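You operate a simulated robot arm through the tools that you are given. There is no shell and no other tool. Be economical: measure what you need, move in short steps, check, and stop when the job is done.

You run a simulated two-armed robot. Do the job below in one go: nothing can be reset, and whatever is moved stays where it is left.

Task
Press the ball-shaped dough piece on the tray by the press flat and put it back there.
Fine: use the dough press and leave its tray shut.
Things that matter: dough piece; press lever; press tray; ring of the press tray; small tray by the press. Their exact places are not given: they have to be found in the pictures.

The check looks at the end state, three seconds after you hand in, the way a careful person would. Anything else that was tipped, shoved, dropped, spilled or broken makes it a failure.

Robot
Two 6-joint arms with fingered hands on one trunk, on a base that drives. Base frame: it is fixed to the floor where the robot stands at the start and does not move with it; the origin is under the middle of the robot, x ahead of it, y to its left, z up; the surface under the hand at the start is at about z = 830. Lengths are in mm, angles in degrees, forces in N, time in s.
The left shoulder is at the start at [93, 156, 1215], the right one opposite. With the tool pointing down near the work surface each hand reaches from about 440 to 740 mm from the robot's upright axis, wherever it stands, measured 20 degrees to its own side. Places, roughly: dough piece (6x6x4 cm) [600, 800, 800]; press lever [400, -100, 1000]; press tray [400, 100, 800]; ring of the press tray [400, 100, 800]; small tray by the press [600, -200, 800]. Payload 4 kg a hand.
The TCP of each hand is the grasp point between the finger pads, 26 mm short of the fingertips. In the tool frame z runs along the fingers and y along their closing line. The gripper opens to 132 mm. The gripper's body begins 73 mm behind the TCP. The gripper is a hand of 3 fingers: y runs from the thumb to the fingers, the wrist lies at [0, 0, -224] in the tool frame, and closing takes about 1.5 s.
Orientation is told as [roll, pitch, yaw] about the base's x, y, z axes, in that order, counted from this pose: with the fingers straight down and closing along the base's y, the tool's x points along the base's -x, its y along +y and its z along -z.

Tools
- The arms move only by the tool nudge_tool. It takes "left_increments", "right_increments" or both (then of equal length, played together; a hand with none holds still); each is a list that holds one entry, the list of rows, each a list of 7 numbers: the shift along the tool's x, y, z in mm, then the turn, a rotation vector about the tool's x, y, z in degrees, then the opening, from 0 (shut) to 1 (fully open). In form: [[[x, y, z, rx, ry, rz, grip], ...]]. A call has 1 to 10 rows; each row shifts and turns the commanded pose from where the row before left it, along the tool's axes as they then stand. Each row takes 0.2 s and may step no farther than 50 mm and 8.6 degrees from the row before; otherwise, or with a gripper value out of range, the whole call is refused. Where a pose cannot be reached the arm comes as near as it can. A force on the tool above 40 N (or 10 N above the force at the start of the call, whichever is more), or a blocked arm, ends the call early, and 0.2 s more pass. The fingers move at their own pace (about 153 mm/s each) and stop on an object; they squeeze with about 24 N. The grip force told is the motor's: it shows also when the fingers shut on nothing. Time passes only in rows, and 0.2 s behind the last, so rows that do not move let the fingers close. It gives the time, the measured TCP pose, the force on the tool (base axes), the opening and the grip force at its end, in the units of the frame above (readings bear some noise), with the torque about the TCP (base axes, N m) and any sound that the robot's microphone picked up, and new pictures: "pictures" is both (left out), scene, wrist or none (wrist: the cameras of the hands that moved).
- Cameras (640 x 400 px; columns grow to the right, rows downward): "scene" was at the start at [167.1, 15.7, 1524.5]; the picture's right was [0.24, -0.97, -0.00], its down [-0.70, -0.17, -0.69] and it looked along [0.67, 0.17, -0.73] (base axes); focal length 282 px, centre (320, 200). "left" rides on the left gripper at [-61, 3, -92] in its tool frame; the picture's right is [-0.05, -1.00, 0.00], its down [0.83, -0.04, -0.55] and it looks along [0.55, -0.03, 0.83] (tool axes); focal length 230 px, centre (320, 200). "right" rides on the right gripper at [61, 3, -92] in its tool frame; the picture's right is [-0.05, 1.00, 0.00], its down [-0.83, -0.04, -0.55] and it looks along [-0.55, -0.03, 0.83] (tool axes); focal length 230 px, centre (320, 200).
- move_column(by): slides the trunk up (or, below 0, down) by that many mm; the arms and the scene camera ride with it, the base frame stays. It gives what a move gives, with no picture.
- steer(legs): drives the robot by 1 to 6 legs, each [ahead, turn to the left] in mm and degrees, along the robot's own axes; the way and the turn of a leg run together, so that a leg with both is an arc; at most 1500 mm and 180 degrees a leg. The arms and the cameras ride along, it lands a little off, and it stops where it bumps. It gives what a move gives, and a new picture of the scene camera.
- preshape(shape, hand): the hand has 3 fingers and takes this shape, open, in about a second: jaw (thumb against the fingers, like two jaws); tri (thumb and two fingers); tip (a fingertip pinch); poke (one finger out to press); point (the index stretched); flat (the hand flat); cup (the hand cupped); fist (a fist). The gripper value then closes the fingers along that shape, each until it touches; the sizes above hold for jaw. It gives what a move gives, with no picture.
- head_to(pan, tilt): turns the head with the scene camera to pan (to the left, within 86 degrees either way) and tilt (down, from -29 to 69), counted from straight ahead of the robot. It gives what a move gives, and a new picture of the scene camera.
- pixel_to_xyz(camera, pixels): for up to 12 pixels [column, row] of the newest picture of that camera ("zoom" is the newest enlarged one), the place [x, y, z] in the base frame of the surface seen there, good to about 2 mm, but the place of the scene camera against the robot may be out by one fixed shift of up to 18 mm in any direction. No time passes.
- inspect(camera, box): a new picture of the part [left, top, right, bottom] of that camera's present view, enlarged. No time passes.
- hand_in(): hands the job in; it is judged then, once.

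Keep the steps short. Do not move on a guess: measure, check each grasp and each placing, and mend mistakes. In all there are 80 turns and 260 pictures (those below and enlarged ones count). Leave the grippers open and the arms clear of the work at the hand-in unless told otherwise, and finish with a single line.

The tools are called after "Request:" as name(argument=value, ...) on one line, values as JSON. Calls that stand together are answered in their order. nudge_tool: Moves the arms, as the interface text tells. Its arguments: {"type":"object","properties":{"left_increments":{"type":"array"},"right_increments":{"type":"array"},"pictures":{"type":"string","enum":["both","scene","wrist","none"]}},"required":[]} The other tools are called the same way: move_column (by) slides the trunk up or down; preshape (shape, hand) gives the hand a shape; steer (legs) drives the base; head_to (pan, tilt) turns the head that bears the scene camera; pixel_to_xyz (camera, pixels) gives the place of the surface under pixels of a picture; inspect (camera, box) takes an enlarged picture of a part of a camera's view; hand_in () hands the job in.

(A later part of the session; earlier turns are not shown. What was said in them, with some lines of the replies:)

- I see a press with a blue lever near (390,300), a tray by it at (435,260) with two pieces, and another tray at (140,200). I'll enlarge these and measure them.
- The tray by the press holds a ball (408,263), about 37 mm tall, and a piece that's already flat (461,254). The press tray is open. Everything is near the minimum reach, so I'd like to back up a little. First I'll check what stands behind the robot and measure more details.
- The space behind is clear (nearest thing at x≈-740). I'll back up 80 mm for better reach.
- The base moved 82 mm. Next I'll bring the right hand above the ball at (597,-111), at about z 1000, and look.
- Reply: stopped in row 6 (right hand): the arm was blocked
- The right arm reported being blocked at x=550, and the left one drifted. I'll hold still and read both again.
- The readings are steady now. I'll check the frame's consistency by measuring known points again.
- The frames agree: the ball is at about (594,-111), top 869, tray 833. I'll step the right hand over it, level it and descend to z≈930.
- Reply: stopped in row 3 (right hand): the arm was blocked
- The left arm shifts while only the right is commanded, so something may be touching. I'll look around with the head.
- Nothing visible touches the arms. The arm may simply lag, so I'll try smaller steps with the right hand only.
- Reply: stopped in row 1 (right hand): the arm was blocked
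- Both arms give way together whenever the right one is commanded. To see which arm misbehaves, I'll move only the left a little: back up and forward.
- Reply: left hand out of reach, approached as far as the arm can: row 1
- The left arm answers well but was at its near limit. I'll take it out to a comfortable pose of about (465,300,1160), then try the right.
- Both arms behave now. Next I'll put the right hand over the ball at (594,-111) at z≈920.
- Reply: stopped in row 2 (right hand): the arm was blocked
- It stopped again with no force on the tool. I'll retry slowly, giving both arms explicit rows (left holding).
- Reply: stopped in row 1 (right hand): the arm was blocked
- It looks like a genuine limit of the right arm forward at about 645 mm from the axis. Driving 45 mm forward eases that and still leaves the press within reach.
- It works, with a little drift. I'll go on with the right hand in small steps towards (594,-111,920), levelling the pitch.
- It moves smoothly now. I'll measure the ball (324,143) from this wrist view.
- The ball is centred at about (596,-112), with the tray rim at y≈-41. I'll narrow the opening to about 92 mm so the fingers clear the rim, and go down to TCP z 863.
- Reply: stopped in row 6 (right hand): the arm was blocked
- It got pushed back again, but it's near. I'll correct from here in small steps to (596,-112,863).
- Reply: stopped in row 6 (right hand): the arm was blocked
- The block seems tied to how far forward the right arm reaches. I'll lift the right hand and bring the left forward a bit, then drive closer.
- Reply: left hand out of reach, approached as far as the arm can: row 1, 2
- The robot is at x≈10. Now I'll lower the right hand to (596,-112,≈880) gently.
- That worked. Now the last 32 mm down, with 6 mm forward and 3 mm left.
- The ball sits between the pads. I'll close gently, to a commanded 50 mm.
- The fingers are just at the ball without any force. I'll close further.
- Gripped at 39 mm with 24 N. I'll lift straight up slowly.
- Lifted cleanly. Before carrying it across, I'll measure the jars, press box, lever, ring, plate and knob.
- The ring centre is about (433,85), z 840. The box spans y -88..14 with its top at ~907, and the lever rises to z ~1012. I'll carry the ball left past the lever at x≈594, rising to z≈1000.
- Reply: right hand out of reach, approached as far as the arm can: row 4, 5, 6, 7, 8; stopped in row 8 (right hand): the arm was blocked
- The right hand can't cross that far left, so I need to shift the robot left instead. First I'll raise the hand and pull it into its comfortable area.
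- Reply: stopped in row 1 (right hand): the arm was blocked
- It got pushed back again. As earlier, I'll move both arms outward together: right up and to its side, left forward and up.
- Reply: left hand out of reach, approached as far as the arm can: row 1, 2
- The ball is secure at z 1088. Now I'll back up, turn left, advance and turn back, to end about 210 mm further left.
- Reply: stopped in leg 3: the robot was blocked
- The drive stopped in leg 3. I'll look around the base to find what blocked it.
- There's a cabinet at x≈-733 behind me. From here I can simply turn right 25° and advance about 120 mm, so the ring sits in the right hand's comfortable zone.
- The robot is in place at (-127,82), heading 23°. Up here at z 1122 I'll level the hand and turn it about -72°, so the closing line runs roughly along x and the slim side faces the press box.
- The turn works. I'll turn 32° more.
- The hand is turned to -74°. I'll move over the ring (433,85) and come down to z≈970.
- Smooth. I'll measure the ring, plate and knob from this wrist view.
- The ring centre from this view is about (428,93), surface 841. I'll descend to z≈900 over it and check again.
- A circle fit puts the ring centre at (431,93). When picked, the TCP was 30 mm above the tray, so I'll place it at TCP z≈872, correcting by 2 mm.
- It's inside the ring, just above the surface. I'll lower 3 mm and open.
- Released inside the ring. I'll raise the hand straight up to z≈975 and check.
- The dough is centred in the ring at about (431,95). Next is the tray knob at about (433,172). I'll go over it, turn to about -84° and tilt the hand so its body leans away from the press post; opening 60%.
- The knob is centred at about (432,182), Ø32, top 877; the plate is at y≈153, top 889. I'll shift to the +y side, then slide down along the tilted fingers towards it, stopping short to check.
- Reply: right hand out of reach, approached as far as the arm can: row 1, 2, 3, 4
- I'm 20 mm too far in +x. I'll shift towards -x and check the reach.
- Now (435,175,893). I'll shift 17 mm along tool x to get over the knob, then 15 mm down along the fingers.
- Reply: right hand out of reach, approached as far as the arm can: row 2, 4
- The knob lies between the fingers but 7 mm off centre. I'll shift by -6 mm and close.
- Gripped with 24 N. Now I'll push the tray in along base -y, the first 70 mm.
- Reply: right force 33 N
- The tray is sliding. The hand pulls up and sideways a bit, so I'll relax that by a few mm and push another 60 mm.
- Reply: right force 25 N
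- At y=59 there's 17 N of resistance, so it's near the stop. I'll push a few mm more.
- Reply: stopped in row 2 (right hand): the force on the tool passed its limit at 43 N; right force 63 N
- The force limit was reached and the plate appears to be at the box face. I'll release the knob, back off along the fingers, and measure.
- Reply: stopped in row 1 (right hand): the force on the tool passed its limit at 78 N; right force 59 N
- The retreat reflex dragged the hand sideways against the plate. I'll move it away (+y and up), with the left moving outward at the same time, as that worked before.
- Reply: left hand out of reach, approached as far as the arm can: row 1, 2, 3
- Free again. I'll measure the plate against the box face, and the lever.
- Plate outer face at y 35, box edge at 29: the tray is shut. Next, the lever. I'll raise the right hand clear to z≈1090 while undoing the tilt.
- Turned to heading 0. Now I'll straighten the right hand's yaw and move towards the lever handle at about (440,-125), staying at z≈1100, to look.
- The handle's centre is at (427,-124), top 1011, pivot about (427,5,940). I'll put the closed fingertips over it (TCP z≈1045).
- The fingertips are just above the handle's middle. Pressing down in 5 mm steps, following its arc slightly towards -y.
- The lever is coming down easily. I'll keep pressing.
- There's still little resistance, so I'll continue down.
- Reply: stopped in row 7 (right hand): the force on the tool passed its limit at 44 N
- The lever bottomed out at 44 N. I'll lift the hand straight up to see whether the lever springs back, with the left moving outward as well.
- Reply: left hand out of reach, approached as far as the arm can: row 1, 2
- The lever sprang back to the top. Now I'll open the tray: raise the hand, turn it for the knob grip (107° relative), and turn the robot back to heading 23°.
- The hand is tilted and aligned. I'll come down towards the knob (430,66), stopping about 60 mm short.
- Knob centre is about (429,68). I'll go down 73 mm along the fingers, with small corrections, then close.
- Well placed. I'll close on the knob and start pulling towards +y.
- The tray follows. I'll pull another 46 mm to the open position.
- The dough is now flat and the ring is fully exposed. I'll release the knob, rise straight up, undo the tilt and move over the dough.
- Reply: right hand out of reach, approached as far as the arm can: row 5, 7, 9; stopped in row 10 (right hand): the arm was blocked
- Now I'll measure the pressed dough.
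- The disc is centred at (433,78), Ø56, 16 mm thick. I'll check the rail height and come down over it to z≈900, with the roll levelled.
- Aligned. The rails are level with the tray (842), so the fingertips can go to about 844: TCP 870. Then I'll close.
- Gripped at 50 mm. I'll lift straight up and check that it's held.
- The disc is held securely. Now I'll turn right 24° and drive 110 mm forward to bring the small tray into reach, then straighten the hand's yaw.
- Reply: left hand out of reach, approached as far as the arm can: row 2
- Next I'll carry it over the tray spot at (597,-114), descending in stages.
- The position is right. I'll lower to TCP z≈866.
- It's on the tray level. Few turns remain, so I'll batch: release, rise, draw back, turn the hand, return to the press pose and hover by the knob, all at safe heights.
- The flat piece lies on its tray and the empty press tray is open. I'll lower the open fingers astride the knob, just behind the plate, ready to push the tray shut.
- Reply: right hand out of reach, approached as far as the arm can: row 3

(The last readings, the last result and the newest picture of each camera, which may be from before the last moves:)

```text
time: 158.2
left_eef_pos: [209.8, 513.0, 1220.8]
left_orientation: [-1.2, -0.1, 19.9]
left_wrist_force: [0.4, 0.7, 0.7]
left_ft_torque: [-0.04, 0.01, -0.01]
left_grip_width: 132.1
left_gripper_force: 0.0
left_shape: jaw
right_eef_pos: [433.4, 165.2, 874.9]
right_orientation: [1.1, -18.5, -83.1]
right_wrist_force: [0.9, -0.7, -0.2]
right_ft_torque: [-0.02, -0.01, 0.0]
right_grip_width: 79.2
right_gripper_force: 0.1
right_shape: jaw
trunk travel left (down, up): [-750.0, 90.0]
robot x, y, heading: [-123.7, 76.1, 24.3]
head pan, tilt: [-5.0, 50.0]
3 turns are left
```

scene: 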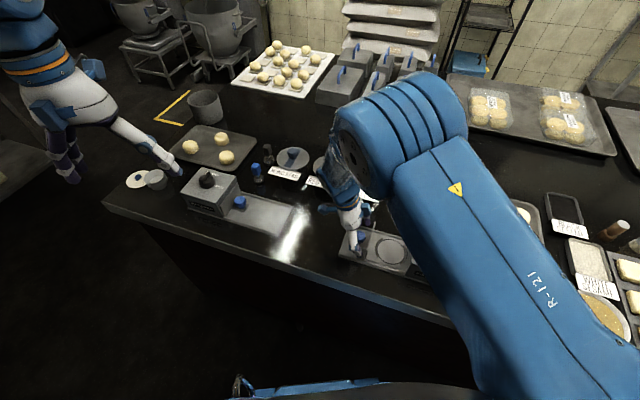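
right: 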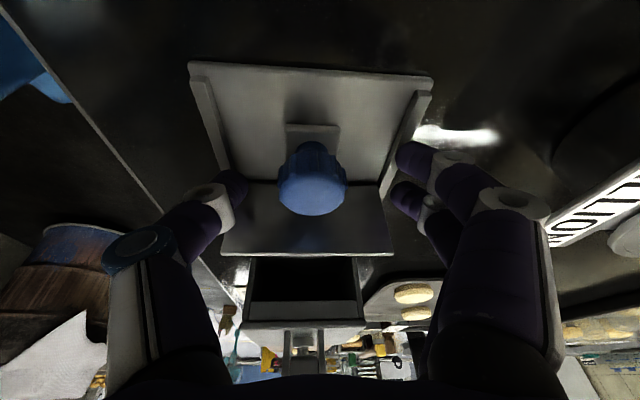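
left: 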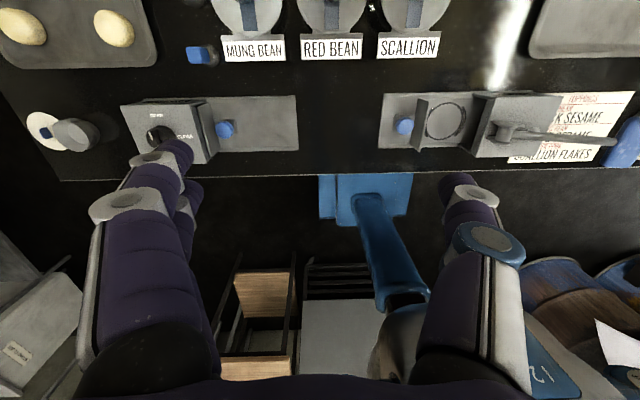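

The knob lies between the fingers. I'll shift 4 mm, close on it and push the tray in, in stages, about 110 mm in total with gentle last steps.

Request:
nudge_tool(right_increments=[[[2, -1, 0, 0, 0, 0, 0.6], [2, -1, 0, 0, 0, 0, 0.6], [0, 0, 0, 0, 0, 0, 0.4], [0, 0, 0, 0, 0, 0, 0.3], [0, 0, 0, 0, 0, 0, 0.1], [0, 0, 0, 0, 0, 0, 0.1], [0, 0, 0, 0, 0, 0, 0.1]]], pictures="wrist")

Request:
nudge_tool(right_increments=[[[-3.8, -0.5, 1.5, 0, 0, 0, 0.1], [-5.6, -0.7, 2.1, 0, 0, 0, 0.1], [-7.5, -1, 2.6, 0, 0, 0, 0.1], [-7.5, -1, 2.6, 0, 0, 0, 0.1], [-7.5, -1, 2.6, 0, 0, 0, 0.1], [-7.5, -1, 2.6, 0, 0, 0, 0.1], [-7.5, -1, 2.6, 0, 0, 0, 0.1], [-7.5, -1, 2.6, 0, 0, 0, 0.1], [-7.5, -1, 2.6, 0, 0, 0, 0.1], [0, 0, 0, 0, 0, 0, 0.1]]], pictures="none")

Request:
nudge_tool(right_increments=[[[-5.6, -0.7, 1.9, 0, 0, 0, 0.1], [-5.6, -0.7, 1.9, 0, 0, 0, 0.1], [-5.6, -0.7, 1.9, 0, 0, 0, 0.1], [-5.6, -0.7, 1.9, 0, 0, 0, 0.1], [-4, -0.5, 1.3, 0, 0, 0, 0.1], [-2.8, -0.4, 1, 0, 0, 0, 0.1], [-2, -0.2, 0.7, 0, 0, 0, 0.1], [-1.5, -0.2, 0.5, 0, 0, 0, 0.1], [0, 0, 0, 0, 0, 0, 0.1], [0, 0, 0, 0, 0, 0, 0.1]]], pictures="both")

Request:
inspect(camera="scene", box=[320, 190, 480, 290])

Request:
pixel_to_xyz(camera="right", pixels=[[320, 225], [320, 240], [320, 250], [320, 260], [320, 270], [320, 280], [320, 290], [300, 255], [340, 255]])

```text
time: 159.8
left_eef_pos: [209.2, 512.7, 1222.0]
left_orientation: [-1.2, -0.2, 19.8]
left_wrist_force: [0.5, -0.7, -0.5]
left_ft_torque: [0.02, -0.01, 0.01]
left_grip_width: 132.0
left_gripper_force: 0.1
left_shape: jaw
right_eef_pos: [432.0, 167.4, 873.8]
right_orientation: [1.0, -18.2, -83.5]
right_wrist_force: [-6.3, -0.8, -4.3]
right_ft_torque: [-0.08, 0.2, -0.05]
right_grip_width: 21.8
right_gripper_force: 23.5
right_shape: jaw
trunk travel left (down, up): [-750.0, 90.0]
robot x, y, heading: [-115.9, 76.4, 24.3]
head pan, tilt: [-5.0, 50.0]
```

right: 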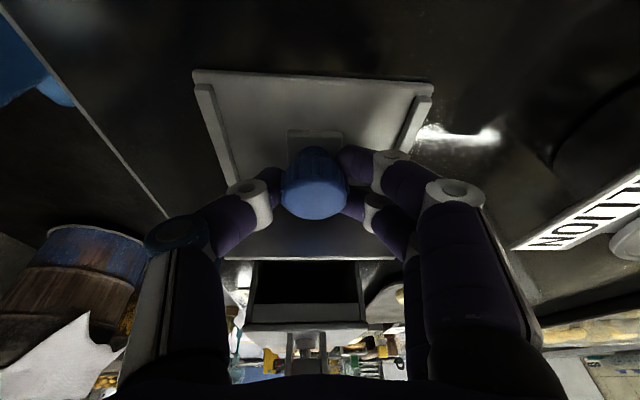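

```text
time: 161.9
left_eef_pos: [209.6, 513.8, 1221.7]
left_orientation: [-1.2, -0.2, 19.9]
left_wrist_force: [0.2, -0.6, 0.0]
left_ft_torque: [-0.02, 0.01, 0.04]
left_grip_width: 131.9
left_gripper_force: 0.1
left_shape: jaw
right_eef_pos: [430.8, 105.7, 872.8]
right_orientation: [1.1, -18.5, -82.8]
right_wrist_force: [-0.8, -0.6, 1.2]
right_ft_torque: [-0.05, 0.04, -0.02]
right_grip_width: 22.1
right_gripper_force: 24.2
right_shape: jaw
trunk travel left (down, up): [-750.0, 90.0]
robot x, y, heading: [-119.3, 77.7, 24.3]
head pan, tilt: [-5.0, 50.0]
```

```text
time: 164.2
left_eef_pos: [210.0, 512.3, 1222.0]
left_orientation: [-1.2, -0.2, 19.9]
left_wrist_force: [0.5, -0.8, 0.3]
left_ft_torque: [0.0, 0.0, 0.0]
left_grip_width: 132.0
left_gripper_force: 0.1
left_shape: jaw
right_eef_pos: [429.7, 70.7, 871.6]
right_orientation: [1.1, -18.4, -82.9]
right_wrist_force: [-1.9, -0.5, -1.1]
right_ft_torque: [-0.1, 0.04, -0.07]
right_grip_width: 22.1
right_gripper_force: 24.8
right_shape: jaw
trunk travel left (down, up): [-750.0, 90.0]
robot x, y, heading: [-119.3, 79.0, 24.3]
head pan, tilt: [-5.0, 50.0]
```

scene: 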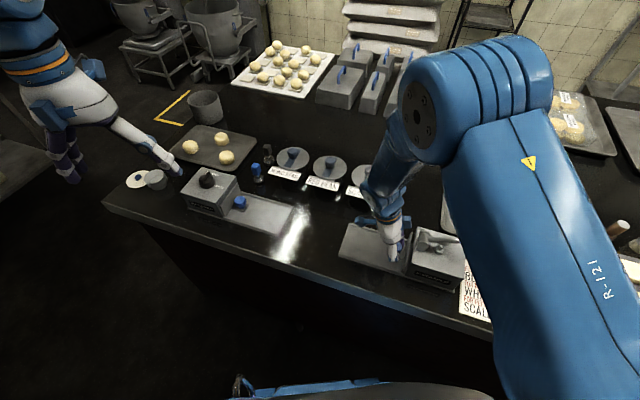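
right: 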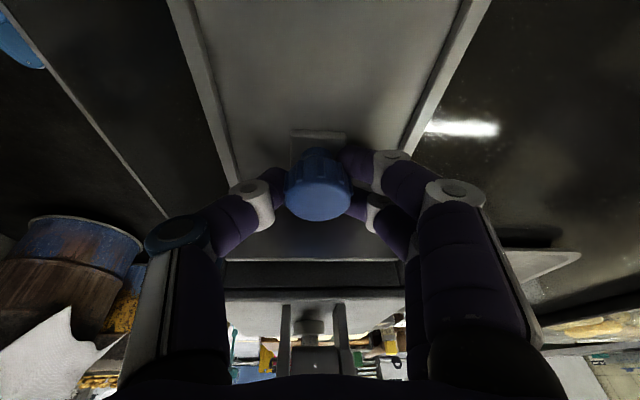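

```text
4.00 times, centred on (400, 240) of scene
```

zoom: 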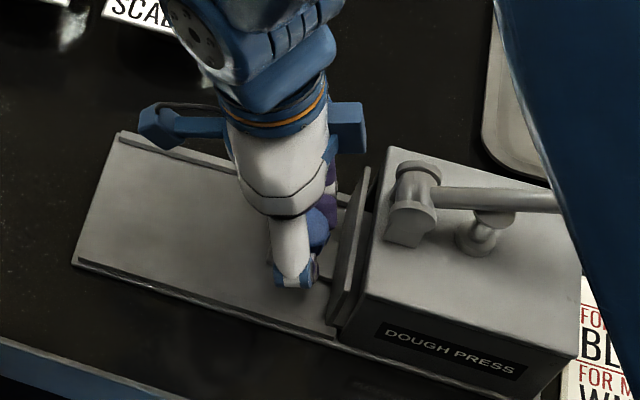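

```text
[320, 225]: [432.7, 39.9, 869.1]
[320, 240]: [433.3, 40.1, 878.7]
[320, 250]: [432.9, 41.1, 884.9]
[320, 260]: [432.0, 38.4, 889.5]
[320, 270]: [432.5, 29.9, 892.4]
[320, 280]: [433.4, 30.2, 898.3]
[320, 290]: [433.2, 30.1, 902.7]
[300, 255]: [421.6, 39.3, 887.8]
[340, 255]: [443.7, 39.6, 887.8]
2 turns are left
```

The plate is at y≈40 and shuts at 35, so about 5 mm is left. I'll push 7.5 mm in command (compliant), then release, back off along the fingers, rise clear, open both hands, and look.

Request:
nudge_tool(right_increments=[[[-1.9, -0.25, 0.6, 0, 0, 0, 0.1], [-1.9, -0.25, 0.6, 0, 0, 0, 0.1], [-1.4, -0.2, 0.5, 0, 0, 0, 0.1], [-0.95, -0.1, 0.3, 0, 0, 0, 0.1], [-0.95, -0.1, 0.3, 0, 0, 0, 0.1], [0, 0, 0, 0, 0, 0, 0.1], [0, 0, 0, 0, 0, 0, 0.1]]], pictures="wrist")

Request:
nudge_tool(right_increments=[[[0, 0, 0, 0, 0, 0, 0.3], [0, 0, 0, 0, 0, 0, 0.6], [0, 0, 0, 0, 0, 0, 0.6], [0, 0, -6, 0, 0, 0, 0.6], [0, 0, -10, 0, 0, 0, 0.6], [0, 0, -12, 0, 0, 0, 0.6], [0, 0, -12, 0, 0, 0, 0.6], [0, 0, -12, 0, 0, 0, 0.6], [0, 0, -12, 0, 0, 0, 0.6], [0, 0, -12, 0, 0, 0, 0.6]]], pictures="wrist")

Request:
nudge_tool(right_increments=[[[-4, 0, -12, 0, 0, 0, 0.7], [-4, 0, -14, 0, 1, 0, 0.8], [-4, 0, -14, 0, 2, 0, 0.9], [-3, 0, -14, 0, 2, 0, 1], [-3, 0, -14, 0, 2, 0, 1], [-2, 0, -14, 0, 2, 0, 1], [-2, 0, -14, 0, 2, 0, 1], [0, 0, -14, 0, 2, 0, 1], [0, 0, -10, 0, 2, 0, 1], [0, 0, 0, 0, 0, 0, 1]]], pictures="both")

Request:
inspect(camera="scene", box=[320, 180, 560, 330])

```text
time: 165.8
left_eef_pos: [210.2, 515.2, 1220.6]
left_orientation: [-1.5, -0.1, 19.9]
left_wrist_force: [0.5, -0.3, 0.2]
left_ft_torque: [0.0, 0.0, -0.03]
left_grip_width: 132.0
left_gripper_force: 0.2
left_shape: jaw
right_eef_pos: [430.7, 65.0, 873.9]
right_orientation: [1.0, -18.5, -82.8]
right_wrist_force: [-9.9, 15.8, -17.3]
right_ft_torque: [0.2, 0.29, -0.07]
right_grip_width: 21.8
right_gripper_force: 24.2
right_shape: jaw
trunk travel left (down, up): [-750.0, 90.0]
robot x, y, heading: [-122.9, 76.2, 24.3]
head pan, tilt: [-5.0, 50.0]
```

right: 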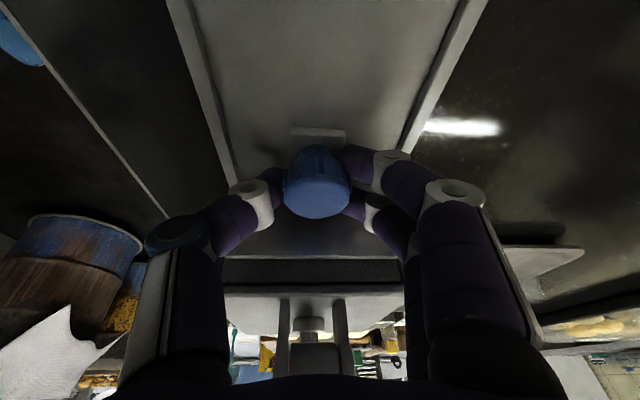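

```text
time: 167.9
left_eef_pos: [209.5, 512.9, 1222.1]
left_orientation: [-1.2, -0.2, 19.9]
left_wrist_force: [-0.4, -0.7, 0.1]
left_ft_torque: [0.02, 0.01, -0.02]
left_grip_width: 132.3
left_gripper_force: 0.0
left_shape: jaw
right_eef_pos: [427.1, 85.5, 945.7]
right_orientation: [1.2, -18.5, -82.9]
right_wrist_force: [-0.9, -0.4, 0.1]
right_ft_torque: [0.0, -0.02, 0.0]
right_grip_width: 78.8
right_gripper_force: 0.1
right_shape: jaw
trunk travel left (down, up): [-750.0, 90.0]
robot x, y, heading: [-125.3, 78.1, 24.3]
head pan, tilt: [-5.0, 50.0]
```

right: 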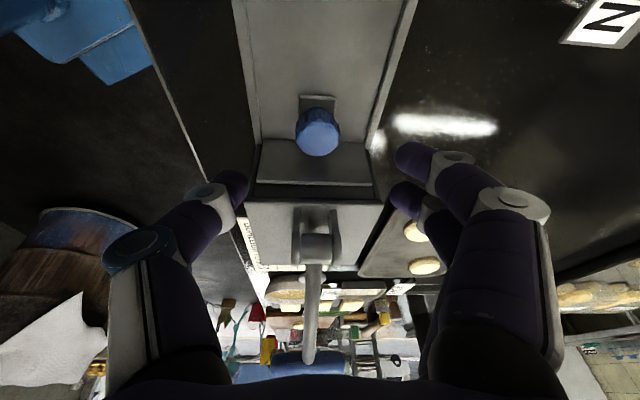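

```text
time: 170.2
left_eef_pos: [209.3, 513.3, 1221.8]
left_orientation: [-1.2, -0.1, 19.8]
left_wrist_force: [-0.5, -0.4, 0.6]
left_ft_torque: [-0.05, 0.02, -0.01]
left_grip_width: 131.8
left_gripper_force: 0.0
left_shape: jaw
right_eef_pos: [423.7, 92.2, 1065.9]
right_orientation: [1.2, -3.5, -82.5]
right_wrist_force: [-0.3, 0.4, -0.2]
right_ft_torque: [-0.02, 0.03, -0.03]
right_grip_width: 131.7
right_gripper_force: 0.1
right_shape: jaw
trunk travel left (down, up): [-750.0, 90.0]
robot x, y, heading: [-126.0, 78.4, 24.5]
head pan, tilt: [-5.0, 50.0]
```

scene: 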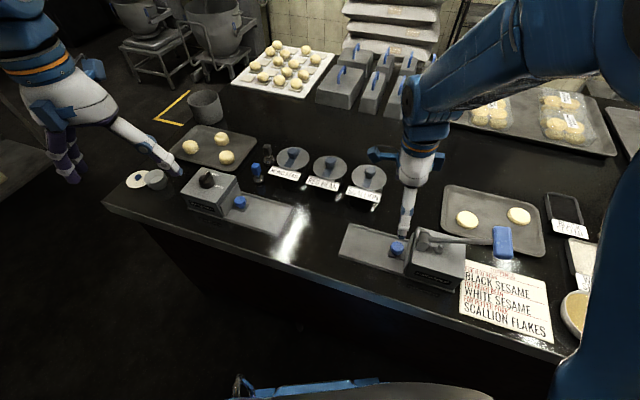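
right: 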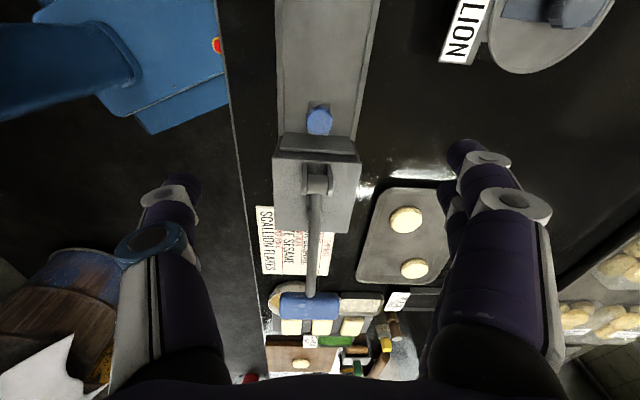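

```text
2.67 times, centred on (440, 255) of scene
1 turns are left
```

zoom: 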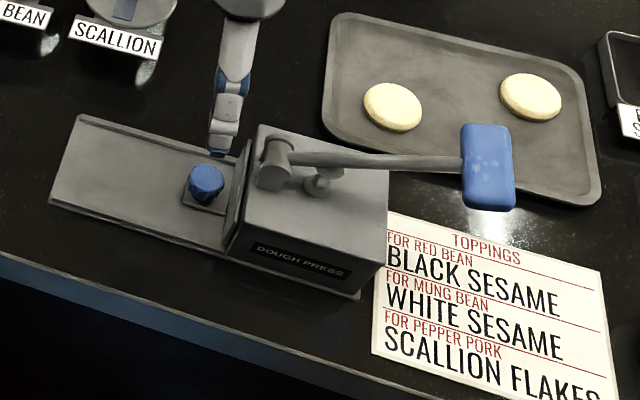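

The tray hit its stop with about 16 N and is shut. The pressed piece lies on the tray by the press, the lever is up, and both hands are open and clear, so I'm handing in.

Request:
hand_in()

```text
The job is handed in.
```

The ball-shaped dough piece was pressed flat in the dough press and put back on the tray by the press, and the press tray is shut.
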